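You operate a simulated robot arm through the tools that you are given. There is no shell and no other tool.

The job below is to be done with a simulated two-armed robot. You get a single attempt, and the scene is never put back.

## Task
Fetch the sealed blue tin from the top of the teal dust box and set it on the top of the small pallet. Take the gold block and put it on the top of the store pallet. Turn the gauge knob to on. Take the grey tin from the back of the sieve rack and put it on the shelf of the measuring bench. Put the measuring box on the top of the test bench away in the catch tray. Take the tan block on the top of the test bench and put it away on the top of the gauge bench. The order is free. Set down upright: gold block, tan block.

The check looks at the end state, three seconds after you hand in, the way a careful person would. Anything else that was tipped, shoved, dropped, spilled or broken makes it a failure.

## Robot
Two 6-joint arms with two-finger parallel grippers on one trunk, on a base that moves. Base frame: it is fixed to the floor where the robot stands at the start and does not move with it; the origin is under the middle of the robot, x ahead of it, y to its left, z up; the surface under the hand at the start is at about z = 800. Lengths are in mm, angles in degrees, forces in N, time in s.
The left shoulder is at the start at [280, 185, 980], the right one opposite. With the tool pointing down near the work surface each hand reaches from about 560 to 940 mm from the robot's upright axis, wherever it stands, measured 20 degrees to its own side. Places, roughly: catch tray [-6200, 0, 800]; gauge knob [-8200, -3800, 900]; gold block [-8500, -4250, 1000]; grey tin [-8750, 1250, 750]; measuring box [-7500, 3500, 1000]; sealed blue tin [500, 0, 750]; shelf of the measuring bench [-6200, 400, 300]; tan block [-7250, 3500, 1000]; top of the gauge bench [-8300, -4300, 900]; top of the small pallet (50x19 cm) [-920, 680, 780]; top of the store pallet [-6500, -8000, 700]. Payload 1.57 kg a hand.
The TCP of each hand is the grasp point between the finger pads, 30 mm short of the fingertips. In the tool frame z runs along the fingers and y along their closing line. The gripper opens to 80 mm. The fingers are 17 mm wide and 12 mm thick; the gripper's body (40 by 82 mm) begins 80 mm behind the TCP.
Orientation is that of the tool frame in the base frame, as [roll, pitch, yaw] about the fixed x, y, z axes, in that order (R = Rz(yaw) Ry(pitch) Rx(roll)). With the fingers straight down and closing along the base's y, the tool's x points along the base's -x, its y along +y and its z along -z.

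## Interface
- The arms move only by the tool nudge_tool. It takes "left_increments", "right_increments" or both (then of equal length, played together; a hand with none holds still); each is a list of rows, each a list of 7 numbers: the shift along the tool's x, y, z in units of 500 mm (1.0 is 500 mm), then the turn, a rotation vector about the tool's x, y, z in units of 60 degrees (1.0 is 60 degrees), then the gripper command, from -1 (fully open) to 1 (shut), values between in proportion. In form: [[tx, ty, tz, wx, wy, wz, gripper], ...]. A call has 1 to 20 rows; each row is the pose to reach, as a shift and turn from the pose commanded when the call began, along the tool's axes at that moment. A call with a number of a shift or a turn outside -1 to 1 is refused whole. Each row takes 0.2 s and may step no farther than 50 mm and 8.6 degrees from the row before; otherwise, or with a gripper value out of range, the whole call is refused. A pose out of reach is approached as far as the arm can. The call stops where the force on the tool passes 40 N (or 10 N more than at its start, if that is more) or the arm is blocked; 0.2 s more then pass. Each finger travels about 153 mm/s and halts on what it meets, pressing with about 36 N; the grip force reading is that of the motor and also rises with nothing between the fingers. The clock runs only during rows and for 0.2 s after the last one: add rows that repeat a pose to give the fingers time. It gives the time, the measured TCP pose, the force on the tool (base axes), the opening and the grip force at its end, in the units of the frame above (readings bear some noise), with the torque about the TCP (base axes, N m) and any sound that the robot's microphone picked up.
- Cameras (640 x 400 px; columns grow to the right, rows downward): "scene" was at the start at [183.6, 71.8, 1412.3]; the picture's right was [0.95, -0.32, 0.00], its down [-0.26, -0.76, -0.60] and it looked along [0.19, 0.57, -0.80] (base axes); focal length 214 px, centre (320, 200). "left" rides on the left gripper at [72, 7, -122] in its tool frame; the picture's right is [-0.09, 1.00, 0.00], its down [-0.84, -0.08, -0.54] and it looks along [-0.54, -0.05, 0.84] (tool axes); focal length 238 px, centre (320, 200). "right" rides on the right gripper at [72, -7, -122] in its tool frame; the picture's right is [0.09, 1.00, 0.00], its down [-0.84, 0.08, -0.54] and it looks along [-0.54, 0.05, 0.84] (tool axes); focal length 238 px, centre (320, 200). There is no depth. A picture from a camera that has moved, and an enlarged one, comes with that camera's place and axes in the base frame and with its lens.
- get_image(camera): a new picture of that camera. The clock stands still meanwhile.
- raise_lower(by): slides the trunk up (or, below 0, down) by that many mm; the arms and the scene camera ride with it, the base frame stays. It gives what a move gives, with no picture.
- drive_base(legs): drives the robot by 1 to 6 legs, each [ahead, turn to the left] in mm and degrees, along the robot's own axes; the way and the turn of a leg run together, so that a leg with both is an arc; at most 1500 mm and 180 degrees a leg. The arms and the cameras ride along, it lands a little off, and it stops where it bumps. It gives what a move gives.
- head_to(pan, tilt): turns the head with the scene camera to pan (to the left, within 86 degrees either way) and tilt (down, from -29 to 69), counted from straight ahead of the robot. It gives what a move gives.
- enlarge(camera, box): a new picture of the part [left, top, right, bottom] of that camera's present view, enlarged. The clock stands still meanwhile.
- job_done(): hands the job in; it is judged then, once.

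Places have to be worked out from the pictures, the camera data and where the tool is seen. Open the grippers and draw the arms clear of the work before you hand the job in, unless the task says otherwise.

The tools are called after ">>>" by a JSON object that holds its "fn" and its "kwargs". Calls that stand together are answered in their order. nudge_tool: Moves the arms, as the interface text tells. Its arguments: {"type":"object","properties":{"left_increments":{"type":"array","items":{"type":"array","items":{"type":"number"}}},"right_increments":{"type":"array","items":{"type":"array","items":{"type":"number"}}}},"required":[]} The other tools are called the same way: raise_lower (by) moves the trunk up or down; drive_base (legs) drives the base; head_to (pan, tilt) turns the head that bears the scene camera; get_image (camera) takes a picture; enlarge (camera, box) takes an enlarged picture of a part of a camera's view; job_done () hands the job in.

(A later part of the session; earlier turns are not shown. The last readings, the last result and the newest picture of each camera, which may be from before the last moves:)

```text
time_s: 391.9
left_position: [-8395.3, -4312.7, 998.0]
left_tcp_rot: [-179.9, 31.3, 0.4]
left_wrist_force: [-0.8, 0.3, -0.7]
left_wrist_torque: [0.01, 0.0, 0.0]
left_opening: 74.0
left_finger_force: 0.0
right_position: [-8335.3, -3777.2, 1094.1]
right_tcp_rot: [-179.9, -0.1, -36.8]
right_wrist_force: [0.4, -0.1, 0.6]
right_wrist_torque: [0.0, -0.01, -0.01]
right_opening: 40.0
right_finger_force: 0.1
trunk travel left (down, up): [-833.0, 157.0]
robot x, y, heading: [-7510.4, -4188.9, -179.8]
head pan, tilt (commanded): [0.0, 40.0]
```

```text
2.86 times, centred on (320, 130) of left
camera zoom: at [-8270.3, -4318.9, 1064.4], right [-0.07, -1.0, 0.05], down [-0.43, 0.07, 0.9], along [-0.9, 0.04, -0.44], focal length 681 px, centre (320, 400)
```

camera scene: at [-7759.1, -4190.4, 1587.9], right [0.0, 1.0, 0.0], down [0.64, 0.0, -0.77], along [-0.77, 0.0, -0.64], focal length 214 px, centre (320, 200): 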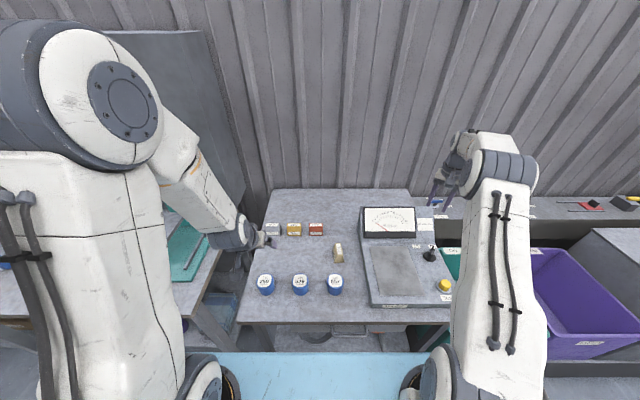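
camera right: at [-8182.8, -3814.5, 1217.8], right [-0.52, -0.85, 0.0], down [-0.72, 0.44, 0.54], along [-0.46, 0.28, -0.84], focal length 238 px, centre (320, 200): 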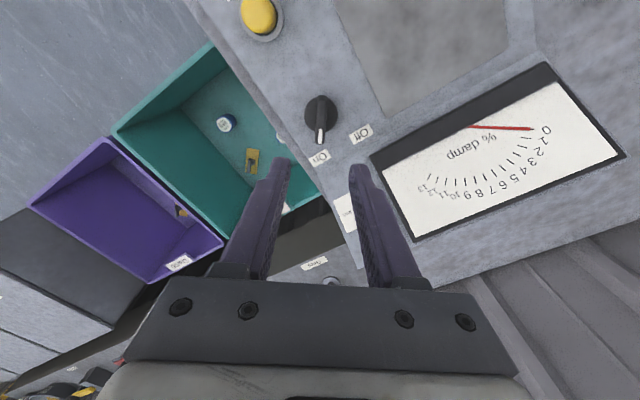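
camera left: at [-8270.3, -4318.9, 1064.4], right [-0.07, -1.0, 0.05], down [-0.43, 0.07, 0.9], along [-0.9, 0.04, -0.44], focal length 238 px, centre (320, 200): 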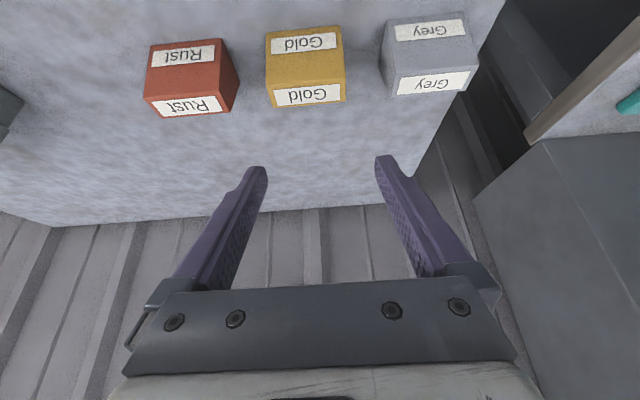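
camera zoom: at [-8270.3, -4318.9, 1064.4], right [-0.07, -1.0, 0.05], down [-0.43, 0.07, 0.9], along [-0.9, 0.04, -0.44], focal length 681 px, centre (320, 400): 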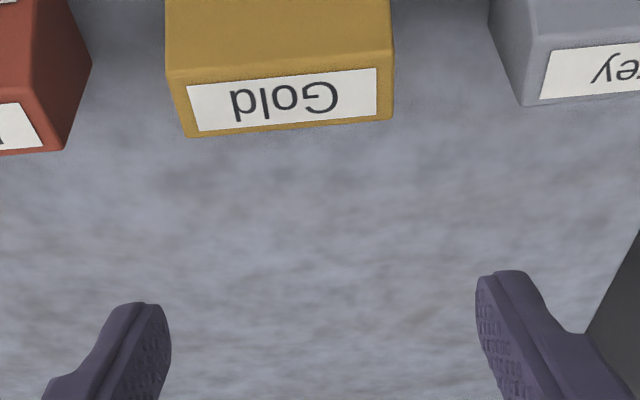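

Gold block centre ≈(−8401.6, −4307.4), ends at y −4337/−4278. Shift 5 mm north and descend to just above the block tops.

>>> {"fn": "nudge_tool", "kwargs": {"left_increments": [[0.0, -0.0106, 0.002, 0, 0, 0, -0.85], [0.0266, -0.0106, 0.0453, 0, 0, 0, -0.85], [0.0532, -0.0106, 0.0906, 0, 0, 0, -0.85], [0.0532, -0.0106, 0.0906, 0, 0, 0, -0.85]]}}

>>> {"fn": "get_image", "kwargs": {"camera": "left"}}

```text
time_s: 392.9
left_position: [-8397.2, -4306.3, 945.9]
left_tcp_rot: [-179.9, 31.3, 0.6]
left_wrist_force: [0.3, -0.5, -0.8]
left_wrist_torque: [0.0, -0.02, 0.01]
left_opening: 74.2
left_finger_force: 0.1
right_position: [-8335.2, -3776.3, 1095.0]
right_tcp_rot: [-179.9, -0.1, -36.8]
right_wrist_force: [0.5, 0.7, -0.6]
right_wrist_torque: [-0.01, -0.02, -0.04]
right_opening: 40.1
right_finger_force: 0.1
trunk travel left (down, up): [-833.0, 157.0]
robot x, y, heading: [-7517.1, -4192.1, -179.6]
head pan, tilt (commanded): [0.0, 40.0]
```

```text
taken
camera left: at [-8272.1, -4312.8, 1012.7], right [-0.07, -1.0, 0.05], down [-0.43, 0.07, 0.9], along [-0.9, 0.04, -0.44], focal length 238 px, centre (320, 200)
```

left: 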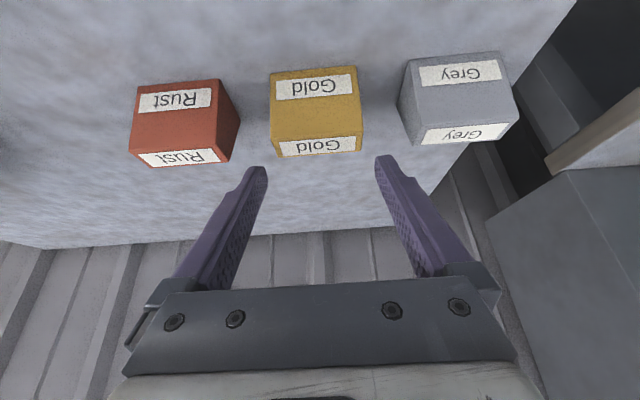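

Zoom to check lateral centring.

>>> {"fn": "enlarge", "kwargs": {"camera": "left", "box": [220, 50, 420, 200]}}

```text
2.67 times, centred on (320, 125) of left
camera zoom: at [-8272.1, -4312.8, 1012.7], right [-0.07, -1.0, 0.05], down [-0.43, 0.07, 0.9], along [-0.9, 0.04, -0.44], focal length 636 px, centre (320, 400)
```

zoom: 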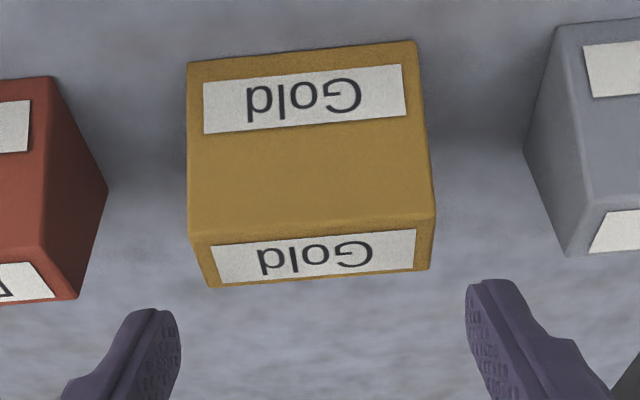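

Centred (−4307). Descend 48 mm around the block.

>>> {"fn": "nudge_tool", "kwargs": {"left_increments": [[0.017, 0, 0.0279, 0, 0, 0, -0.85], [0.0339, 0, 0.0557, 0, 0, 0, -0.85], [0.0503, 0, 0.0828, 0, 0, 0, -0.85], [0.0503, 0, 0.0828, 0, 0, 0, -0.85]]}}

>>> {"fn": "get_image", "kwargs": {"camera": "left"}}

```text
time_s: 393.9
left_position: [-8397.2, -4307.3, 898.5]
left_tcp_rot: [-180.0, 31.3, 0.6]
left_wrist_force: [-0.1, 0.3, -0.2]
left_wrist_torque: [-0.03, 0.0, 0.02]
left_opening: 74.1
left_finger_force: 0.1
right_position: [-8335.2, -3776.0, 1094.7]
right_tcp_rot: [-179.9, -0.1, -36.8]
right_wrist_force: [0.4, -0.2, -0.5]
right_wrist_torque: [-0.01, 0.01, -0.01]
right_opening: 39.8
right_finger_force: 0.0
trunk travel left (down, up): [-833.0, 157.0]
robot x, y, heading: [-7513.6, -4189.7, -179.6]
head pan, tilt (commanded): [0.0, 40.0]
```

```text
taken
camera left: at [-8272.1, -4312.9, 965.1], right [-0.07, -1.0, 0.05], down [-0.43, 0.07, 0.9], along [-0.9, 0.04, -0.44], focal length 238 px, centre (320, 200)
```

left: 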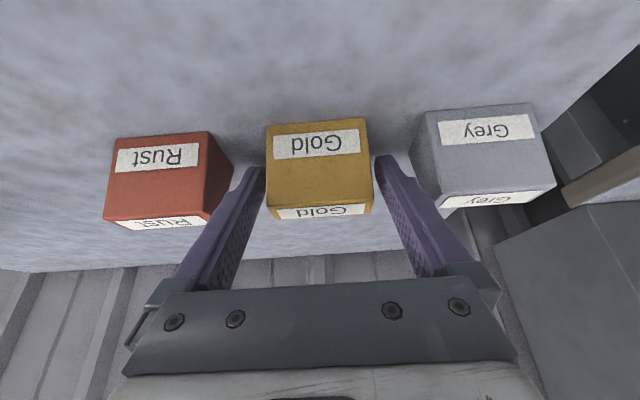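

The fingers are between the neighbours without contact. Close on the gold block.

>>> {"fn": "nudge_tool", "kwargs": {"left_increments": [[0, 0, 0, 0, 0, 0, -0.65], [0, 0, 0, 0, 0, 0, -0.45], [0, 0, 0, 0, 0, 0, 0.2], [0, 0, 0, 0, 0, 0, 1], [0, 0, 0, 0, 0, 0, 1]]}}

>>> {"fn": "get_image", "kwargs": {"camera": "left"}}

```text
time_s: 395.1
left_position: [-8397.0, -4308.1, 899.4]
left_tcp_rot: [180.0, 31.3, 0.6]
left_wrist_force: [0.0, 1.0, 0.8]
left_wrist_torque: [0.01, 0.01, 0.0]
left_opening: 59.1
left_finger_force: 34.8
right_position: [-8336.1, -3777.2, 1094.2]
right_tcp_rot: [-179.9, -0.1, -36.8]
right_wrist_force: [0.0, -0.8, 0.4]
right_wrist_torque: [0.04, -0.01, -0.02]
right_opening: 40.1
right_finger_force: 0.1
trunk travel left (down, up): [-833.0, 157.0]
robot x, y, heading: [-7514.2, -4193.0, -180.1]
head pan, tilt (commanded): [0.0, 40.0]
```

```text
taken
camera left: at [-8272.0, -4312.9, 965.3], right [-0.07, -1.0, 0.05], down [-0.43, 0.07, 0.9], along [-0.9, 0.04, -0.44], focal length 238 px, centre (320, 200)
```

left: 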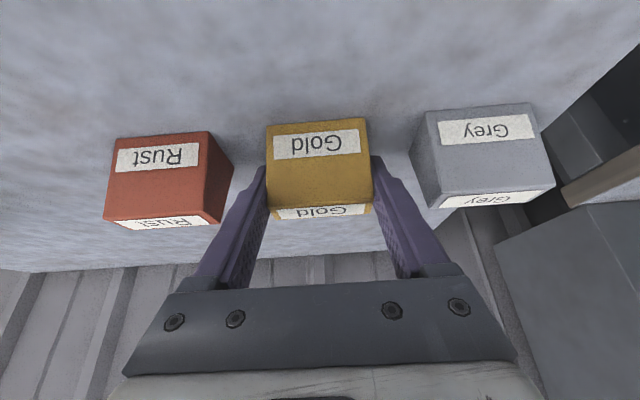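

Gold block gripped (59 mm). Lift straight up 150 mm.

>>> {"fn": "nudge_tool", "kwargs": {"left_increments": [[-0.0208, 0, -0.0342, 0, 0, 0, 1], [-0.0624, 0, -0.1026, 0, 0, 0, 1], [-0.1039, 0, -0.1709, 0, 0, 0, 1], [-0.1559, 0, -0.2564, 0, 0, 0, 1], [-0.1559, 0, -0.2564, 0, 0, 0, 1]]}}

>>> {"fn": "get_image", "kwargs": {"camera": "left"}}

>>> {"fn": "get_image", "kwargs": {"camera": "scene"}}

```text
time_s: 396.3
left_position: [-8396.6, -4307.5, 1050.5]
left_tcp_rot: [-180.0, 31.2, 0.6]
left_wrist_force: [0.4, 0.7, -0.4]
left_wrist_torque: [-0.04, -0.02, -0.03]
left_opening: 59.2
left_finger_force: 36.2
right_position: [-8334.6, -3776.8, 1095.2]
right_tcp_rot: [-179.9, 0.0, -36.8]
right_wrist_force: [0.1, 0.4, -1.0]
right_wrist_torque: [-0.02, 0.01, 0.06]
right_opening: 40.1
right_finger_force: 0.0
trunk travel left (down, up): [-833.0, 157.0]
robot x, y, heading: [-7512.5, -4190.5, -179.9]
head pan, tilt (commanded): [0.0, 40.0]
```

```text
taken
camera left: at [-8271.8, -4312.9, 1117.7], right [-0.07, -1.0, 0.05], down [-0.43, 0.07, 0.9], along [-0.9, 0.04, -0.44], focal length 238 px, centre (320, 200)
```

left: 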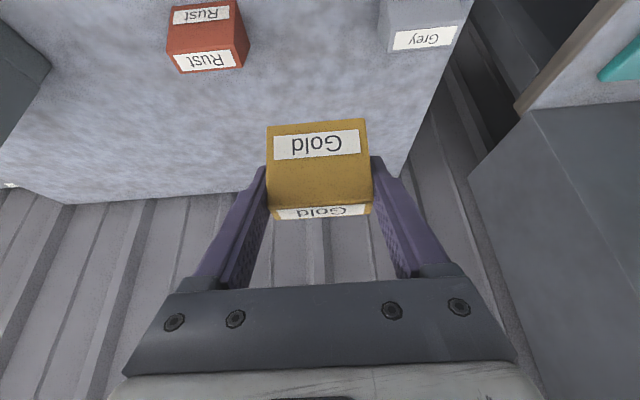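

```text
taken
camera scene: at [-7759.3, -4190.1, 1587.9], right [0.0, 1.0, 0.0], down [0.64, 0.0, -0.77], along [-0.77, 0.0, -0.64], focal length 214 px, centre (320, 200)
```

scene: 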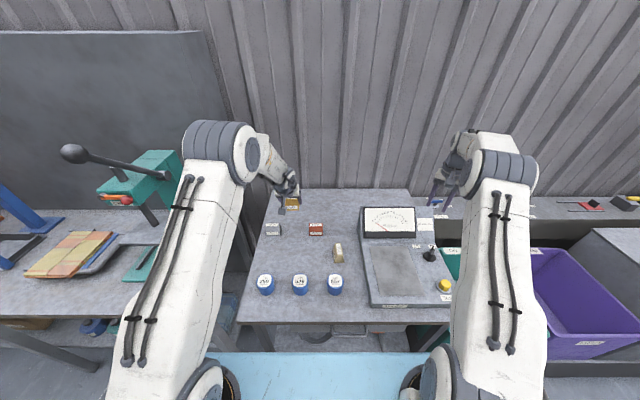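

The neighbours are untouched. Reverse 400 mm straight back from the bench.

>>> {"fn": "drive_base", "kwargs": {"legs": [[-400, 0]]}}

>>> {"fn": "head_to", "kwargs": {"pan": 60, "tilt": 20}}

>>> {"fn": "get_image", "kwargs": {"camera": "scene"}}

```text
time_s: 398.8
left_position: [-8000.6, -4307.8, 1050.4]
left_tcp_rot: [-180.0, 31.3, 0.9]
left_wrist_force: [0.1, -0.9, -0.6]
left_wrist_torque: [0.01, -0.01, -0.04]
left_opening: 59.0
left_finger_force: 36.5
right_position: [-7940.4, -3776.3, 1093.8]
right_tcp_rot: [-179.9, -0.2, -36.6]
right_wrist_force: [-0.4, -0.3, -0.7]
right_wrist_torque: [0.0, 0.01, 0.0]
right_opening: 40.2
right_finger_force: 0.1
trunk travel left (down, up): [-833.0, 157.0]
robot x, y, heading: [-7121.3, -4187.0, -179.7]
head pan, tilt (commanded): [0.0, 40.0]
```

```text
time_s: 400.1
left_position: [-8002.1, -4307.6, 1051.0]
left_tcp_rot: [-179.9, 31.3, 0.8]
left_wrist_force: [-0.2, -0.5, 0.2]
left_wrist_torque: [-0.01, 0.01, 0.0]
left_opening: 59.1
left_finger_force: 36.4
right_position: [-7940.0, -3777.0, 1095.6]
right_tcp_rot: [-179.8, -0.2, -36.7]
right_wrist_force: [-0.1, -0.1, 0.1]
right_wrist_torque: [0.02, -0.02, -0.03]
right_opening: 40.2
right_finger_force: 0.1
trunk travel left (down, up): [-833.0, 157.0]
robot x, y, heading: [-7116.9, -4190.4, -179.5]
head pan, tilt (commanded): [60.0, 20.0]
```

```text
taken
camera scene: at [-7324.6, -4268.9, 1619.3], right [-0.87, 0.49, 0.0], down [0.17, 0.3, -0.94], along [-0.46, -0.82, -0.34], focal length 214 px, centre (320, 200)
```

scene: 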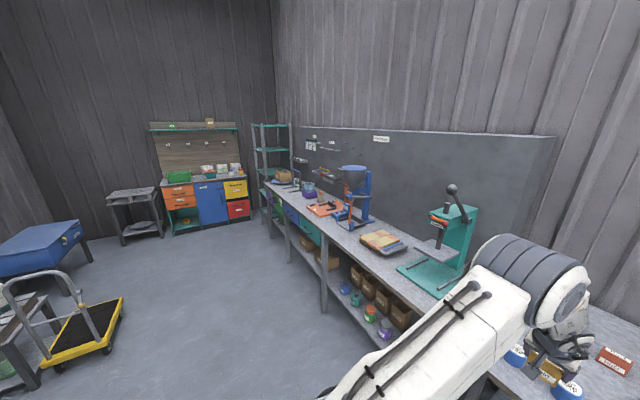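

The store pallet is the slatted stand by the south wall. I pull both arms in for the drive.

>>> {"fn": "nudge_tool", "kwargs": {"left_increments": [[0.0561, 0.0006, -0.0341, 0, 0, 0, 1], [0.1123, 0.0011, -0.0683, 0, 0, 0, 1], [0.1684, 0.0017, -0.1024, 0, 0, 0, 1], [0.2246, 0.0023, -0.1366, 0, 0, 0, 1], [0.2807, 0.0029, -0.1707, 0, 0, 0, 1], [0.3369, 0.0034, -0.2049, 0, 0, 0, 1], [0.393, 0.004, -0.239, 0, 0, 0, 1], [0.393, 0.004, -0.239, 0, 0, 0, 1]], "right_increments": [[0.0897, -0.0087, 0, 0, 0, 0, 0], [0.1794, -0.0174, 0, 0, 0, 0, 0], [0.2691, -0.0261, 0, 0, 0, 0, 0], [0.3589, -0.0349, 0, 0, 0, 0, 0], [0.4486, -0.0436, 0, 0, 0, 0, 0], [0.5383, -0.0523, 0, 0, 0, 0, 0], [0.628, -0.061, 0, 0, 0, 0, 0], [0.628, -0.061, 0, 0, 0, 0, 0]]}}

>>> {"fn": "get_image", "kwargs": {"camera": "left"}}

```text
time_s: 401.9
left_position: [-7769.0, -4305.6, 1049.1]
left_tcp_rot: [-180.0, 31.3, 0.8]
left_wrist_force: [0.8, 0.1, -0.1]
left_wrist_torque: [0.0, 0.0, 0.02]
left_opening: 59.0
left_finger_force: 36.1
right_position: [-7669.5, -3941.4, 1094.3]
right_tcp_rot: [179.9, 0.0, -36.6]
right_wrist_force: [-0.9, 0.6, 0.1]
right_wrist_torque: [0.0, 0.03, -0.04]
right_opening: 40.0
right_finger_force: 0.0
trunk travel left (down, up): [-833.0, 157.0]
robot x, y, heading: [-7117.3, -4188.9, -179.5]
head pan, tilt (commanded): [60.0, 20.0]
```

```text
taken
camera left: at [-7644.5, -4311.8, 1116.1], right [-0.06, -1.0, 0.05], down [-0.43, 0.07, 0.9], along [-0.9, 0.04, -0.44], focal length 238 px, centre (320, 200)
```

left: 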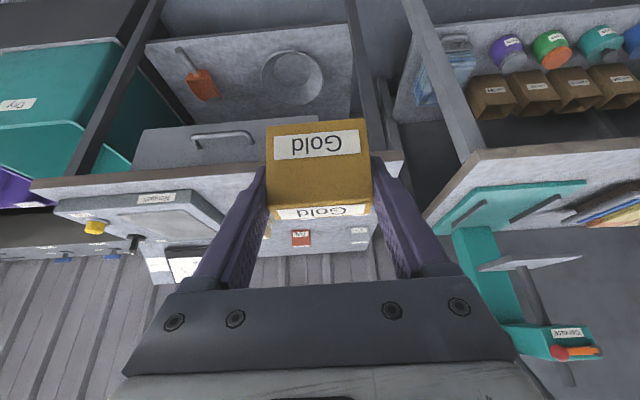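

Turn to face south and drive 1350 mm, then look.

>>> {"fn": "drive_base", "kwargs": {"legs": [[0, 90], [1350, 0]]}}

>>> {"fn": "head_to", "kwargs": {"pan": 10, "tilt": 25}}

>>> {"fn": "get_image", "kwargs": {"camera": "scene"}}

```text
time_s: 412.6
left_position: [-6916.8, -6200.1, 1048.9]
left_tcp_rot: [-180.0, 31.3, 92.9]
left_wrist_force: [0.2, -0.1, -0.3]
left_wrist_torque: [0.01, 0.01, -0.01]
left_opening: 59.0
left_finger_force: 36.2
right_position: [-7286.7, -6113.6, 1094.8]
right_tcp_rot: [-179.9, 0.0, 55.5]
right_wrist_force: [-0.3, -0.9, 0.6]
right_wrist_torque: [0.02, 0.0, -0.02]
right_opening: 40.1
right_finger_force: 0.1
trunk travel left (down, up): [-833.0, 157.0]
robot x, y, heading: [-7057.8, -5552.1, -87.7]
head pan, tilt (commanded): [60.0, 20.0]
```

```text
time_s: 413.8
left_position: [-6916.9, -6199.4, 1050.1]
left_tcp_rot: [180.0, 31.3, 92.9]
left_wrist_force: [-0.1, -0.4, 0.2]
left_wrist_torque: [-0.02, 0.0, 0.02]
left_opening: 59.2
left_finger_force: 36.3
right_position: [-7287.3, -6112.8, 1094.8]
right_tcp_rot: [-179.9, 0.0, 55.6]
right_wrist_force: [-0.7, 0.4, -0.3]
right_wrist_torque: [-0.01, 0.0, -0.03]
right_opening: 40.1
right_finger_force: 0.1
trunk travel left (down, up): [-833.0, 157.0]
robot x, y, heading: [-7061.3, -5552.3, -87.4]
head pan, tilt (commanded): [10.0, 25.0]
```

```text
taken
camera scene: at [-7033.1, -5800.8, 1611.2], right [-0.98, -0.22, 0.0], down [-0.09, 0.41, -0.91], along [0.2, -0.88, -0.42], focal length 214 px, centre (320, 200)
```

scene: 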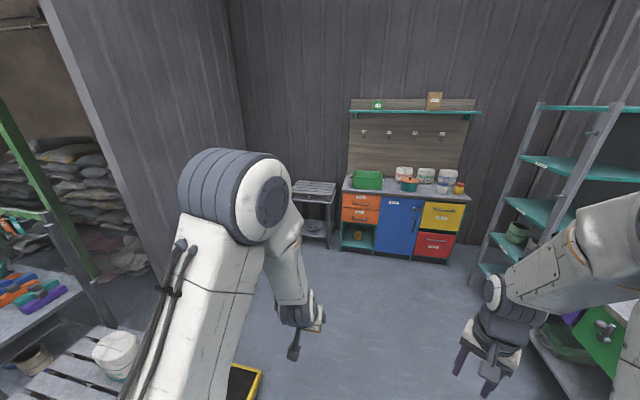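

Look left at the trolley before passing it.

>>> {"fn": "head_to", "kwargs": {"pan": 45, "tilt": 40}}

>>> {"fn": "get_image", "kwargs": {"camera": "scene"}}

>>> {"fn": "get_image", "kwargs": {"camera": "left"}}

```text
time_s: 414.8
left_position: [-6918.5, -6200.3, 1048.3]
left_tcp_rot: [-180.0, 31.3, 92.9]
left_wrist_force: [-0.8, -0.4, -1.0]
left_wrist_torque: [-0.02, 0.03, -0.02]
left_opening: 59.5
left_finger_force: 35.6
right_position: [-7286.9, -6114.7, 1095.2]
right_tcp_rot: [-179.9, -0.1, 55.5]
right_wrist_force: [0.3, 0.0, -0.1]
right_wrist_torque: [0.0, 0.01, -0.05]
right_opening: 39.8
right_finger_force: 0.0
trunk travel left (down, up): [-833.0, 157.0]
robot x, y, heading: [-7059.3, -5551.6, -87.6]
head pan, tilt (commanded): [45.0, 40.0]
```

```text
taken
camera scene: at [-6990.4, -5768.3, 1587.9], right [-0.68, -0.74, 0.0], down [-0.47, 0.43, -0.77], along [0.56, -0.52, -0.64], focal length 214 px, centre (320, 200)
```

scene: 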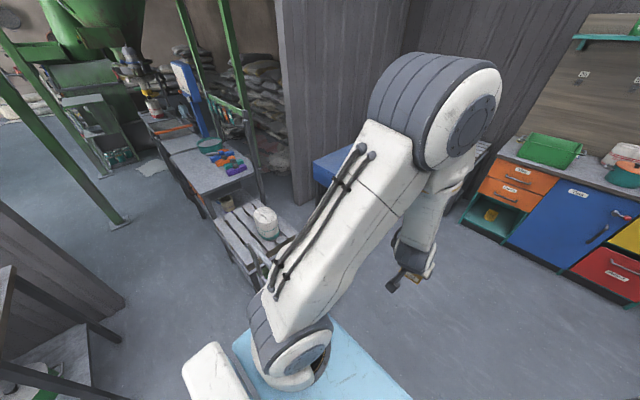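

```text
taken
camera left: at [-6917.8, -6075.1, 1115.9], right [1.0, -0.03, 0.05], down [-0.05, -0.44, 0.9], along [0.0, -0.9, -0.44], focal length 238 px, centre (320, 200)
```

left: 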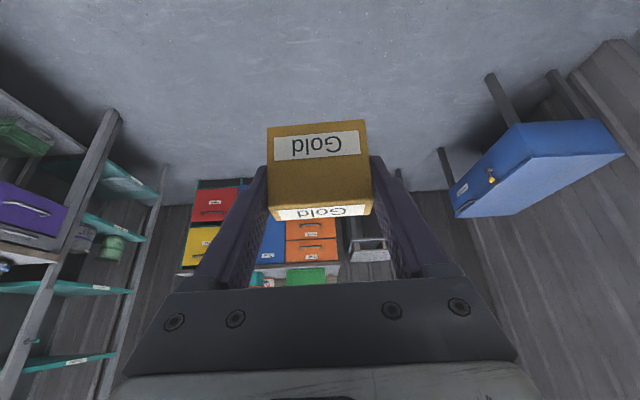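

Trolley corner is at (−6551, −6397); my lane at x≈−7030 clears it. Drive 1300 mm south, then angle toward the store pallet stand.

>>> {"fn": "drive_base", "kwargs": {"legs": [[1300, 0], [0, 52], [560, 0], [0, -54.5]]}}

>>> {"fn": "head_to", "kwargs": {"pan": 0, "tilt": 40}}

>>> {"fn": "get_image", "kwargs": {"camera": "scene"}}

>>> {"fn": "get_image", "kwargs": {"camera": "left"}}

```text
time_s: 429.1
left_position: [-6398.8, -7842.2, 1048.8]
left_tcp_rot: [-180.0, 31.3, 92.0]
left_wrist_force: [-0.1, 0.8, 0.7]
left_wrist_torque: [-0.02, -0.01, 0.03]
left_opening: 58.8
left_finger_force: 35.8
right_position: [-6766.5, -7751.6, 1094.0]
right_tcp_rot: [-180.0, 0.0, 54.5]
right_wrist_force: [-0.3, -0.1, -0.6]
right_wrist_torque: [-0.01, -0.01, 0.01]
right_opening: 40.0
right_finger_force: 0.0
trunk travel left (down, up): [-833.0, 157.0]
robot x, y, heading: [-6531.5, -7191.3, -88.7]
head pan, tilt (commanded): [45.0, 40.0]
```

```text
time_s: 430.2
left_position: [-6398.7, -7843.2, 1050.0]
left_tcp_rot: [180.0, 31.4, 91.9]
left_wrist_force: [0.3, 0.4, -0.5]
left_wrist_torque: [0.0, 0.03, 0.02]
left_opening: 58.7
left_finger_force: 35.6
right_position: [-6766.8, -7750.1, 1094.1]
right_tcp_rot: [-179.9, -0.1, 54.6]
right_wrist_force: [0.2, -0.2, 0.9]
right_wrist_torque: [-0.01, 0.0, -0.02]
right_opening: 40.0
right_finger_force: 0.0
trunk travel left (down, up): [-833.0, 157.0]
robot x, y, heading: [-6531.4, -7194.8, -88.3]
head pan, tilt (commanded): [0.0, 40.0]
```

```text
taken
camera scene: at [-6524.1, -7436.8, 1587.9], right [-1.0, -0.03, 0.0], down [-0.02, 0.64, -0.77], along [0.02, -0.77, -0.64], focal length 214 px, centre (320, 200)
```

scene: 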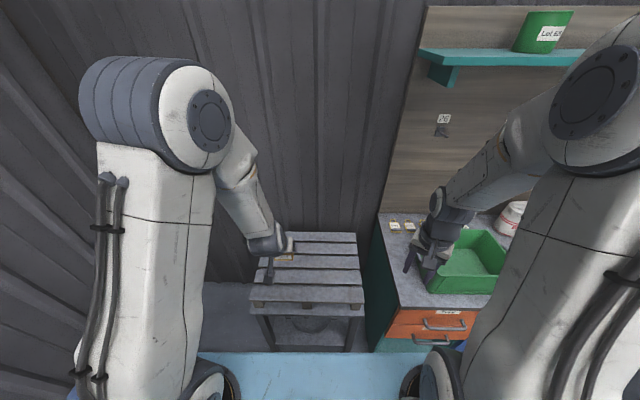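

```text
taken
camera left: at [-6397.0, -7718.3, 1115.9], right [1.0, -0.04, 0.05], down [-0.06, -0.44, 0.9], along [-0.02, -0.9, -0.44], focal length 238 px, centre (320, 200)
```

left: 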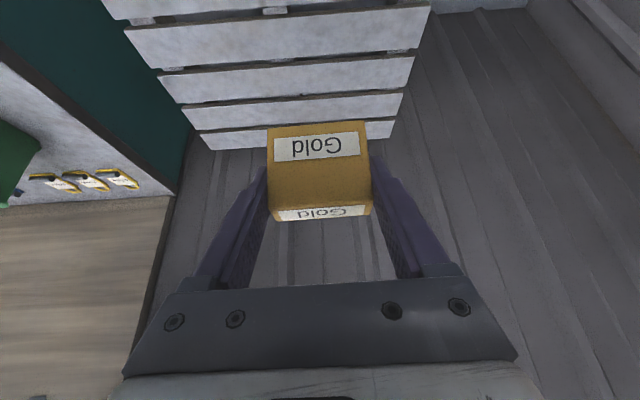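

Zoom on the store pallet.

>>> {"fn": "enlarge", "kwargs": {"camera": "scene", "box": [230, 220, 390, 330]}}

>>> {"fn": "get_image", "kwargs": {"camera": "right"}}

```text
3.64 times, centred on (310, 275) of scene
camera zoom: at [-6524.1, -7436.8, 1587.9], right [-1.0, -0.03, 0.0], down [-0.02, 0.64, -0.77], along [0.02, -0.77, -0.64], focal length 780 px, centre (356, -73)
```

zoom: 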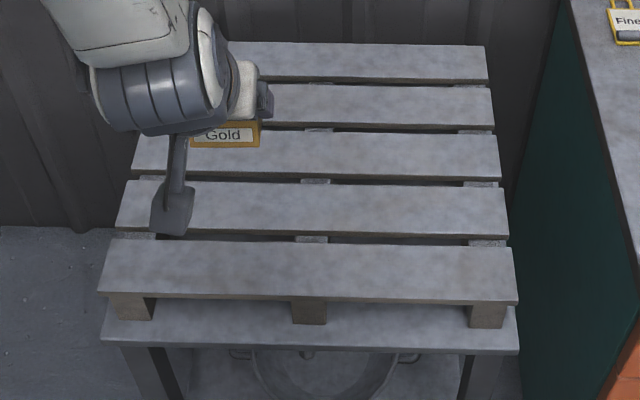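

```text
taken
camera right: at [-6730.4, -7688.2, 1217.2], right [0.86, -0.5, 0.0], down [-0.42, -0.73, 0.54], along [-0.27, -0.47, -0.84], focal length 238 px, centre (320, 200)
```

right: 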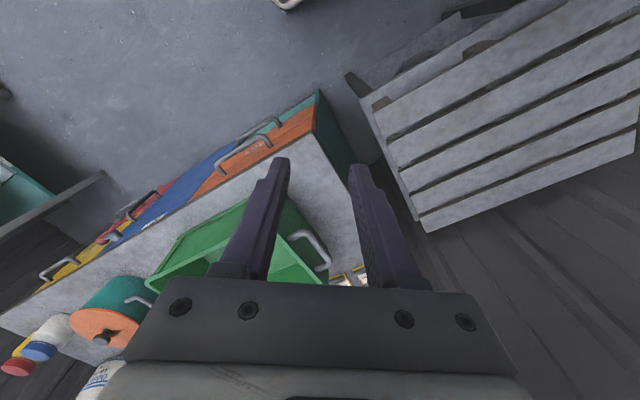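

Store pallet top: x −6692…−6224, y −7838…−8205, z≈715; middle slat centre y≈−8020. I move the gold block over (−6400, −8020) and down to ≈80 mm above it.

>>> {"fn": "nudge_tool", "kwargs": {"left_increments": [[-0.0733, -0.0029, 0.0446, 0, 0, 0, 1], [-0.1465, -0.0059, 0.0893, 0, 0, 0, 1], [-0.2198, -0.0088, 0.1339, 0, 0, 0, 1], [-0.293, -0.0117, 0.1785, 0, 0, 0, 1], [-0.2474, -0.0117, 0.2533, 0, 0, 0, 1], [-0.2018, -0.0117, 0.3281, 0, 0, 0, 1], [-0.1563, -0.0117, 0.4029, 0, 0, 0, 1], [-0.1107, -0.0117, 0.4777, 0, 0, 0, 1], [-0.0651, -0.0117, 0.5525, 0, 0, 0, 1], [-0.0651, -0.0117, 0.5525, 0, 0, 0, 1]]}}

>>> {"fn": "get_image", "kwargs": {"camera": "left"}}

>>> {"fn": "get_image", "kwargs": {"camera": "scene"}}

```text
time_s: 432.4
left_position: [-6400.3, -8013.7, 829.6]
left_tcp_rot: [179.9, 31.3, 92.0]
left_wrist_force: [-0.2, 0.7, -0.3]
left_wrist_torque: [0.01, 0.04, -0.03]
left_opening: 59.1
left_finger_force: 36.5
right_position: [-6766.7, -7750.5, 1094.2]
right_tcp_rot: [-179.9, -0.1, 54.5]
right_wrist_force: [0.1, 0.1, 0.3]
right_wrist_torque: [0.02, -0.03, 0.0]
right_opening: 39.9
right_finger_force: 0.1
trunk travel left (down, up): [-833.0, 157.0]
robot x, y, heading: [-6527.8, -7194.6, -88.6]
head pan, tilt (commanded): [0.0, 40.0]
```

```text
taken
camera left: at [-6398.9, -7888.2, 896.5], right [1.0, -0.04, 0.05], down [-0.06, -0.44, 0.9], along [-0.02, -0.9, -0.44], focal length 238 px, centre (320, 200)
```

left: 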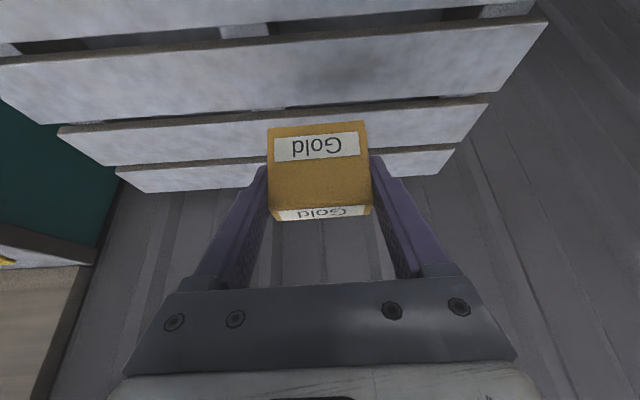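

```text
taken
camera scene: at [-6524.1, -7437.1, 1587.8], right [-1.0, -0.03, 0.0], down [-0.02, 0.64, -0.77], along [0.02, -0.77, -0.64], focal length 214 px, centre (320, 200)
```

scene: 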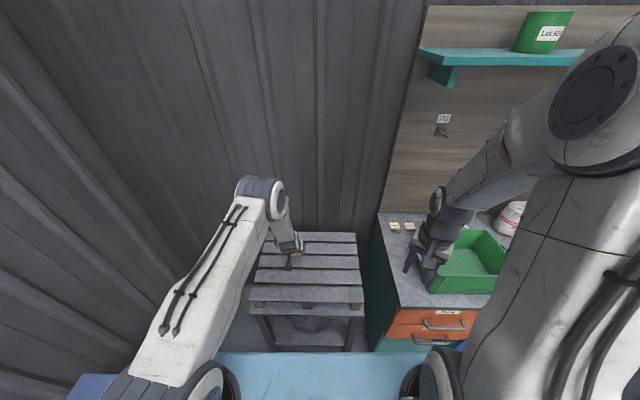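

The block is centred over the middle slat. Lower 62 mm, then feel for contact.

>>> {"fn": "nudge_tool", "kwargs": {"left_increments": [[0.0323, 0, 0.053, 0, 0, 0, 1], [0.0645, 0, 0.1059, 0, 0, 0, 1], [0.0645, 0, 0.1059, 0, 0, 0, 1]]}}

>>> {"fn": "get_image", "kwargs": {"camera": "left"}}

```text
time_s: 433.2
left_position: [-6398.3, -8014.0, 768.8]
left_tcp_rot: [-180.0, 31.3, 92.0]
left_wrist_force: [0.2, 0.4, -1.0]
left_wrist_torque: [0.02, -0.02, 0.01]
left_opening: 58.8
left_finger_force: 35.9
right_position: [-6766.7, -7751.4, 1094.5]
right_tcp_rot: [-179.9, -0.1, 54.4]
right_wrist_force: [-0.4, -0.7, -0.4]
right_wrist_torque: [-0.02, 0.0, 0.0]
right_opening: 40.1
right_finger_force: 0.0
trunk travel left (down, up): [-833.0, 157.0]
robot x, y, heading: [-6532.1, -7196.1, -88.7]
head pan, tilt (commanded): [0.0, 40.0]
```

```text
taken
camera left: at [-6397.3, -7889.7, 836.1], right [1.0, -0.04, 0.05], down [-0.06, -0.44, 0.9], along [-0.02, -0.9, -0.44], focal length 238 px, centre (320, 200)
```

left: 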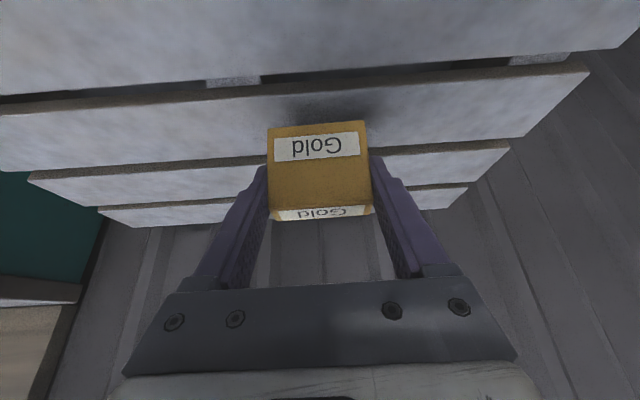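

No contact yet (block bottom ≈734). Lower 10 mm.

>>> {"fn": "nudge_tool", "kwargs": {"left_increments": [[0.0052, 0, 0.0085, 0, 0, 0, 1], [0.0104, 0, 0.0171, 0, 0, 0, 1], [0.0104, 0, 0.0171, 0, 0, 0, 1]]}}

```text
time_s: 434.0
left_position: [-6399.9, -8015.3, 758.3]
left_tcp_rot: [179.9, 31.3, 92.1]
left_wrist_force: [0.8, -0.4, -0.1]
left_wrist_torque: [0.0, 0.0, 0.04]
left_opening: 59.0
left_finger_force: 36.5
right_position: [-6767.2, -7751.1, 1094.9]
right_tcp_rot: [-179.9, -0.1, 54.5]
right_wrist_force: [-0.5, 0.1, -0.4]
right_wrist_torque: [0.03, 0.02, -0.02]
right_opening: 40.2
right_finger_force: 0.0
trunk travel left (down, up): [-833.0, 157.0]
robot x, y, heading: [-6533.3, -7195.0, -88.4]
head pan, tilt (commanded): [0.0, 40.0]
```

Still free; 4 mm more.

>>> {"fn": "nudge_tool", "kwargs": {"left_increments": [[0.0021, 0, 0.0034, 0, 0, 0, 1], [0.0042, 0, 0.0068, 0, 0, 0, 1], [0.0042, 0, 0.0068, 0, 0, 0, 1]]}}

```text
time_s: 434.8
left_position: [-6398.8, -8014.8, 755.0]
left_tcp_rot: [-180.0, 31.3, 92.0]
left_wrist_force: [0.4, 0.0, -0.4]
left_wrist_torque: [0.0, 0.0, 0.02]
left_opening: 59.1
left_finger_force: 35.6
right_position: [-6765.1, -7751.3, 1094.0]
right_tcp_rot: [-179.9, 0.0, 54.5]
right_wrist_force: [-0.1, 0.2, -0.2]
right_wrist_torque: [0.0, 0.02, 0.0]
right_opening: 40.1
right_finger_force: 0.0
trunk travel left (down, up): [-833.0, 157.0]
robot x, y, heading: [-6533.3, -7191.0, -88.6]
head pan, tilt (commanded): [0.0, 40.0]
```

>>> {"fn": "nudge_tool", "kwargs": {"left_increments": [[0.0021, 0, 0.0034, 0, 0, 0, 1], [0.0042, 0, 0.0068, 0, 0, 0, 1], [0.0042, 0, 0.0068, 0, 0, 0, 1]]}}

>>> {"fn": "get_image", "kwargs": {"camera": "left"}}

```text
time_s: 435.6
left_position: [-6398.9, -8013.0, 748.6]
left_tcp_rot: [-179.9, 31.3, 92.0]
left_wrist_force: [0.4, -0.4, 0.6]
left_wrist_torque: [0.0, 0.02, 0.0]
left_opening: 59.2
left_finger_force: 36.1
right_position: [-6767.1, -7750.3, 1094.2]
right_tcp_rot: [-179.9, 0.0, 54.5]
right_wrist_force: [-0.2, -0.2, -0.9]
right_wrist_torque: [0.01, -0.04, 0.02]
right_opening: 40.0
right_finger_force: 0.3
trunk travel left (down, up): [-833.0, 157.0]
robot x, y, heading: [-6529.4, -7191.8, -88.4]
head pan, tilt (commanded): [0.0, 40.0]
```

```text
taken
camera left: at [-6397.0, -7889.7, 816.6], right [1.0, -0.04, 0.05], down [-0.06, -0.44, 0.9], along [-0.02, -0.9, -0.44], focal length 238 px, centre (320, 200)
```

left: 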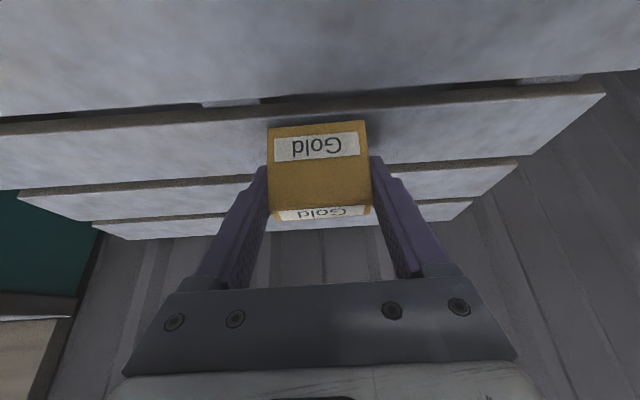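

Contact should be imminent; lower 3 mm.

>>> {"fn": "nudge_tool", "kwargs": {"left_increments": [[0.0016, 0, 0.0026, 0, 0, 0, 1], [0.0031, 0, 0.0051, 0, 0, 0, 1], [0.0031, 0, 0.0051, 0, 0, 0, 1]]}}

```text
time_s: 436.4
left_position: [-6399.1, -8013.9, 747.0]
left_tcp_rot: [-180.0, 31.3, 92.0]
left_wrist_force: [0.1, 0.6, -0.1]
left_wrist_torque: [0.03, -0.04, -0.05]
left_opening: 59.2
left_finger_force: 35.8
right_position: [-6766.7, -7750.6, 1093.3]
right_tcp_rot: [-179.9, -0.1, 54.6]
right_wrist_force: [-0.7, 0.7, 0.5]
right_wrist_torque: [-0.01, -0.01, -0.04]
right_opening: 40.1
right_finger_force: 0.1
trunk travel left (down, up): [-833.0, 157.0]
robot x, y, heading: [-6534.5, -7192.3, -88.4]
head pan, tilt (commanded): [0.0, 40.0]
```

>>> {"fn": "nudge_tool", "kwargs": {"left_increments": [[0.0016, 0, 0.0026, 0, 0, 0, 1], [0.0031, 0, 0.0051, 0, 0, 0, 1], [0.0031, 0, 0.0051, 0, 0, 0, 1]]}}

>>> {"fn": "enlarge", "kwargs": {"camera": "left", "box": [230, 90, 410, 230]}}

```text
time_s: 437.2
left_position: [-6401.1, -8014.3, 745.4]
left_tcp_rot: [-180.0, 31.3, 92.0]
left_wrist_force: [0.1, 0.1, -0.4]
left_wrist_torque: [0.0, -0.02, 0.01]
left_opening: 59.0
left_finger_force: 35.6
right_position: [-6766.2, -7750.3, 1095.4]
right_tcp_rot: [-180.0, -0.1, 54.5]
right_wrist_force: [-0.2, -0.1, -0.8]
right_wrist_torque: [0.01, -0.01, 0.01]
right_opening: 39.7
right_finger_force: 0.1
trunk travel left (down, up): [-833.0, 157.0]
robot x, y, heading: [-6528.3, -7189.8, -88.7]
head pan, tilt (commanded): [0.0, 40.0]
```

```text
2.86 times, centred on (320, 160) of left
camera zoom: at [-6397.6, -7889.8, 811.1], right [1.0, -0.04, 0.05], down [-0.06, -0.44, 0.9], along [-0.02, -0.9, -0.44], focal length 681 px, centre (320, 314)
```

zoom: 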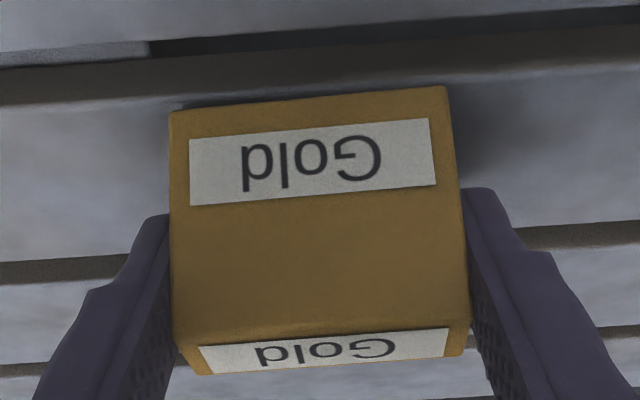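

The block's front edge is right at the slat's front edge; I shift it 11 mm further back (with 3 mm lift) to centre it on the slat.

>>> {"fn": "nudge_tool", "kwargs": {"left_increments": [[-0.011, -0.0004, 0.0032, 0, 0, 0, 1], [-0.0219, -0.0007, 0.0063, 0, 0, 0, 1], [-0.0219, -0.0007, 0.0063, 0, 0, 0, 1]]}}

>>> {"fn": "enlarge", "kwargs": {"camera": "left", "box": [230, 90, 410, 230]}}

```text
time_s: 438.0
left_position: [-6399.8, -8025.5, 747.1]
left_tcp_rot: [180.0, 31.3, 92.0]
left_wrist_force: [-0.3, 0.1, -0.9]
left_wrist_torque: [0.01, 0.01, -0.02]
left_opening: 59.1
left_finger_force: 35.7
right_position: [-6767.1, -7751.5, 1093.9]
right_tcp_rot: [-179.9, -0.1, 54.5]
right_wrist_force: [0.2, 0.1, 0.1]
right_wrist_torque: [0.05, 0.0, 0.02]
right_opening: 40.2
right_finger_force: 0.1
trunk travel left (down, up): [-833.0, 157.0]
robot x, y, heading: [-6530.1, -7191.8, -88.2]
head pan, tilt (commanded): [0.0, 40.0]
```

```text
2.86 times, centred on (320, 160) of left
camera zoom: at [-6397.4, -7901.2, 813.8], right [1.0, -0.04, 0.05], down [-0.06, -0.44, 0.9], along [-0.02, -0.9, -0.44], focal length 681 px, centre (320, 314)
```

zoom: 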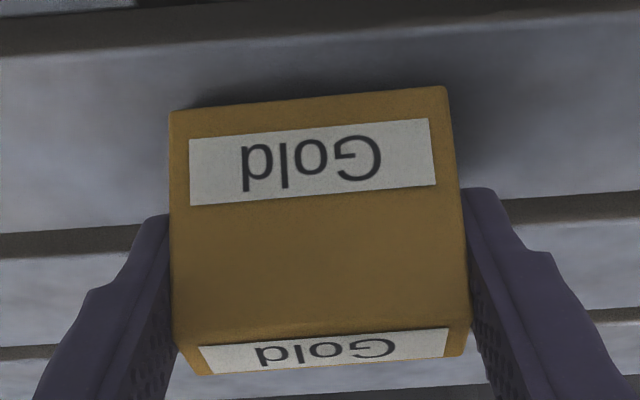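

Now well within the slat. Lower in 4 mm steps until contact.

>>> {"fn": "nudge_tool", "kwargs": {"left_increments": [[0.0021, 0, 0.0034, 0, 0, 0, 1], [0.0042, 0, 0.0068, 0, 0, 0, 1], [0.0062, 0, 0.0102, 0, 0, 0, 1], [0.0062, 0, 0.0102, 0, 0, 0, 1]]}}

```text
time_s: 439.0
left_position: [-6398.7, -8026.2, 740.7]
left_tcp_rot: [180.0, 31.3, 92.0]
left_wrist_force: [0.7, -0.4, 0.3]
left_wrist_torque: [-0.03, 0.0, -0.03]
left_opening: 59.0
left_finger_force: 35.3
right_position: [-6766.9, -7750.3, 1093.5]
right_tcp_rot: [180.0, -0.1, 54.5]
right_wrist_force: [0.8, 0.9, -0.1]
right_wrist_torque: [0.01, 0.01, -0.01]
right_opening: 40.1
right_finger_force: 0.1
trunk travel left (down, up): [-833.0, 157.0]
robot x, y, heading: [-6528.7, -7191.0, -88.6]
head pan, tilt (commanded): [0.0, 40.0]
```

>>> {"fn": "nudge_tool", "kwargs": {"left_increments": [[0.0021, 0, 0.0034, 0, 0, 0, 1], [0.0042, 0, 0.0068, 0, 0, 0, 1], [0.0042, 0, 0.0068, 0, 0, 0, 1]]}}

>>> {"fn": "enlarge", "kwargs": {"camera": "left", "box": [230, 90, 410, 230]}}

```text
time_s: 439.8
left_position: [-6399.2, -8026.5, 739.6]
left_tcp_rot: [-179.9, 31.6, 91.9]
left_wrist_force: [0.0, 7.1, 21.8]
left_wrist_torque: [0.39, -0.18, 0.03]
left_opening: 59.1
left_finger_force: 36.5
right_position: [-6766.6, -7750.3, 1095.4]
right_tcp_rot: [180.0, 0.0, 54.4]
right_wrist_force: [0.3, 0.9, -0.7]
right_wrist_torque: [-0.01, 0.01, -0.02]
right_opening: 40.4
right_finger_force: 0.0
trunk travel left (down, up): [-833.0, 157.0]
robot x, y, heading: [-6525.1, -7190.8, -88.4]
head pan, tilt (commanded): [0.0, 40.0]
```

```text
2.86 times, centred on (320, 160) of left
camera zoom: at [-6397.7, -7901.0, 805.5], right [1.0, -0.04, 0.05], down [-0.06, -0.43, 0.9], along [-0.02, -0.9, -0.43], focal length 681 px, centre (320, 314)
```

zoom: 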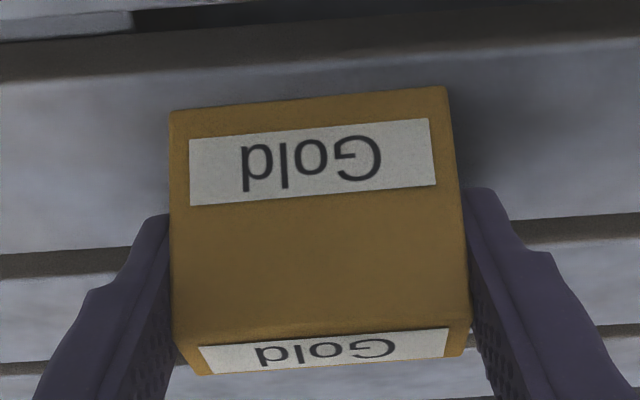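

Contact (22 N). Relieve 1.3 mm and open.

>>> {"fn": "nudge_tool", "kwargs": {"left_increments": [[-0.0014, 0, -0.0022, 0, 0, 0, 1], [-0.0014, 0, -0.0022, 0, 0, 0, 1]]}}

>>> {"fn": "nudge_tool", "kwargs": {"left_increments": [[0, 0, 0, 0, 0, 0, -0.55], [0, 0, 0, 0, 0, 0, -0.75], [0, 0, 0, 0, 0, 0, -0.95], [0, 0, 0, 0, 0, 0, -1]]}}

>>> {"fn": "get_image", "kwargs": {"camera": "left"}}

```text
time_s: 440.4
left_position: [-6399.7, -8026.5, 739.6]
left_tcp_rot: [-179.9, 31.5, 92.0]
left_wrist_force: [-2.5, -2.1, 10.6]
left_wrist_torque: [-0.05, -0.06, 0.02]
left_opening: 59.3
left_finger_force: 36.1
right_position: [-6767.0, -7749.7, 1094.2]
right_tcp_rot: [179.9, 0.1, 54.6]
right_wrist_force: [0.3, 0.3, -0.5]
right_wrist_torque: [0.0, -0.02, -0.01]
right_opening: 39.9
right_finger_force: 0.0
trunk travel left (down, up): [-833.0, 157.0]
robot x, y, heading: [-6529.9, -7193.3, -88.4]
head pan, tilt (commanded): [0.0, 40.0]
```

```text
time_s: 441.4
left_position: [-6398.4, -8025.0, 737.7]
left_tcp_rot: [-180.0, 31.4, 92.0]
left_wrist_force: [1.2, 0.4, -0.3]
left_wrist_torque: [0.01, 0.01, 0.02]
left_opening: 80.0
left_finger_force: 0.1
right_position: [-6766.5, -7751.6, 1094.0]
right_tcp_rot: [-179.9, 0.0, 54.5]
right_wrist_force: [0.5, -0.9, 0.9]
right_wrist_torque: [0.0, -0.02, -0.01]
right_opening: 40.2
right_finger_force: 0.1
trunk travel left (down, up): [-833.0, 157.0]
robot x, y, heading: [-6533.1, -7195.3, -88.3]
head pan, tilt (commanded): [0.0, 40.0]
```

```text
taken
camera left: at [-6397.4, -7900.7, 805.2], right [1.0, -0.04, 0.05], down [-0.06, -0.44, 0.9], along [-0.02, -0.9, -0.44], focal length 238 px, centre (320, 200)
```

left: 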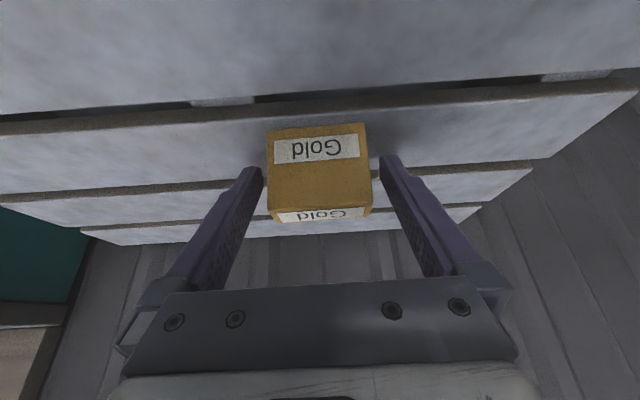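

The gold block stands on the slat. Rise straight up 200 mm.

>>> {"fn": "nudge_tool", "kwargs": {"left_increments": [[-0.0416, 0, -0.0683, 0, 0, 0, -1], [-0.0832, 0, -0.1366, 0, 0, 0, -1], [-0.1249, 0, -0.205, 0, 0, 0, -1], [-0.1665, 0, -0.2733, 0, 0, 0, -1], [-0.2081, 0, -0.3416, 0, 0, 0, -1], [-0.2081, 0, -0.3416, 0, 0, 0, -1]]}}

>>> {"fn": "get_image", "kwargs": {"camera": "left"}}

>>> {"fn": "enlarge", "kwargs": {"camera": "scene", "box": [230, 200, 390, 320]}}

```text
time_s: 442.8
left_position: [-6400.1, -8025.5, 939.1]
left_tcp_rot: [180.0, 31.3, 91.8]
left_wrist_force: [-0.1, 0.2, -0.1]
left_wrist_torque: [0.0, -0.02, 0.01]
left_opening: 80.0
left_finger_force: 0.0
right_position: [-6766.3, -7750.6, 1095.8]
right_tcp_rot: [-179.9, 0.0, 54.5]
right_wrist_force: [-0.1, -0.1, 1.1]
right_wrist_torque: [-0.01, 0.0, 0.03]
right_opening: 39.8
right_finger_force: 0.1
trunk travel left (down, up): [-833.0, 157.0]
robot x, y, heading: [-6528.3, -7194.4, -88.6]
head pan, tilt (commanded): [0.0, 40.0]
```

```text
taken
camera left: at [-6397.8, -7900.7, 1005.6], right [1.0, -0.05, 0.05], down [-0.06, -0.44, 0.9], along [-0.02, -0.9, -0.44], focal length 238 px, centre (320, 200)
```

left: 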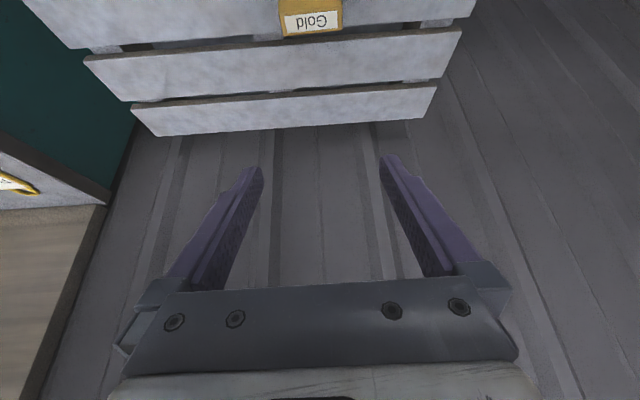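

```text
3.33 times, centred on (310, 260) of scene
camera zoom: at [-6524.1, -7436.5, 1587.9], right [-1.0, -0.03, 0.0], down [-0.02, 0.64, -0.77], along [0.02, -0.77, -0.64], focal length 715 px, centre (353, 0)
```

zoom: 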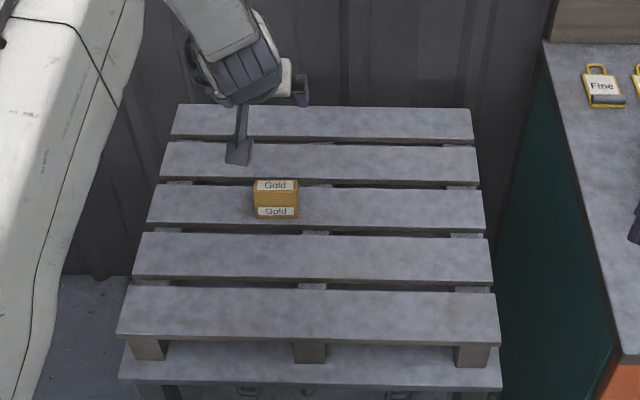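

The gold block stands upright on the store pallet. I back the robot off 250 mm so both arms are clear, and open both grippers.

>>> {"fn": "drive_base", "kwargs": {"legs": [[-250, 0]]}}

>>> {"fn": "nudge_tool", "kwargs": {"left_increments": [[0, 0, 0, 0, 0, 0, -1], [0, 0, 0, 0, 0, 0, -1]], "right_increments": [[0, 0, 0, 0, 0, 0, -1], [0, 0, 0, 0, 0, 0, -1]]}}

>>> {"fn": "get_image", "kwargs": {"camera": "scene"}}

>>> {"fn": "enlarge", "kwargs": {"camera": "scene", "box": [240, 160, 400, 290]}}

```text
time_s: 444.6
left_position: [-6412.1, -7774.2, 939.1]
left_tcp_rot: [180.0, 31.3, 91.5]
left_wrist_force: [0.2, -1.0, -0.4]
left_wrist_torque: [0.0, 0.03, -0.03]
left_opening: 80.0
left_finger_force: 0.1
right_position: [-6776.3, -7497.0, 1094.0]
right_tcp_rot: [-179.9, -0.1, 54.1]
right_wrist_force: [0.3, -0.9, 0.5]
right_wrist_torque: [0.01, 0.02, -0.01]
right_opening: 39.8
right_finger_force: 0.1
trunk travel left (down, up): [-833.0, 157.0]
robot x, y, heading: [-6535.6, -6943.4, -89.1]
head pan, tilt (commanded): [0.0, 40.0]
```

```text
time_s: 445.2
left_position: [-6411.3, -7775.5, 939.4]
left_tcp_rot: [180.0, 31.3, 91.7]
left_wrist_force: [-0.2, -0.2, -0.2]
left_wrist_torque: [0.01, 0.01, 0.01]
left_opening: 80.0
left_finger_force: 0.1
right_position: [-6776.5, -7497.3, 1094.2]
right_tcp_rot: [-179.9, 0.0, 54.1]
right_wrist_force: [0.5, -0.2, 0.2]
right_wrist_torque: [-0.01, 0.02, 0.01]
right_opening: 79.7
right_finger_force: 0.0
trunk travel left (down, up): [-833.0, 157.0]
robot x, y, heading: [-6534.7, -6939.8, -88.9]
head pan, tilt (commanded): [0.0, 40.0]
```

```text
taken
camera scene: at [-6531.5, -7185.2, 1587.9], right [-1.0, -0.02, 0.0], down [-0.01, 0.64, -0.77], along [0.01, -0.77, -0.64], focal length 214 px, centre (320, 200)
```

scene: 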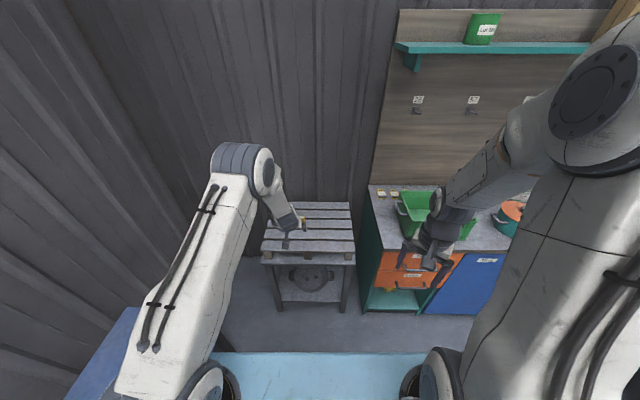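

```text
3.08 times, centred on (320, 225) of scene
camera zoom: at [-6531.5, -7185.2, 1587.9], right [-1.0, -0.02, 0.0], down [-0.01, 0.64, -0.77], along [0.01, -0.77, -0.64], focal length 660 px, centre (320, 123)
```

zoom: 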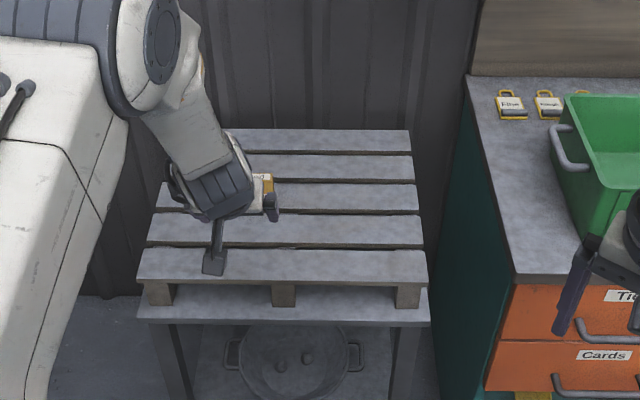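

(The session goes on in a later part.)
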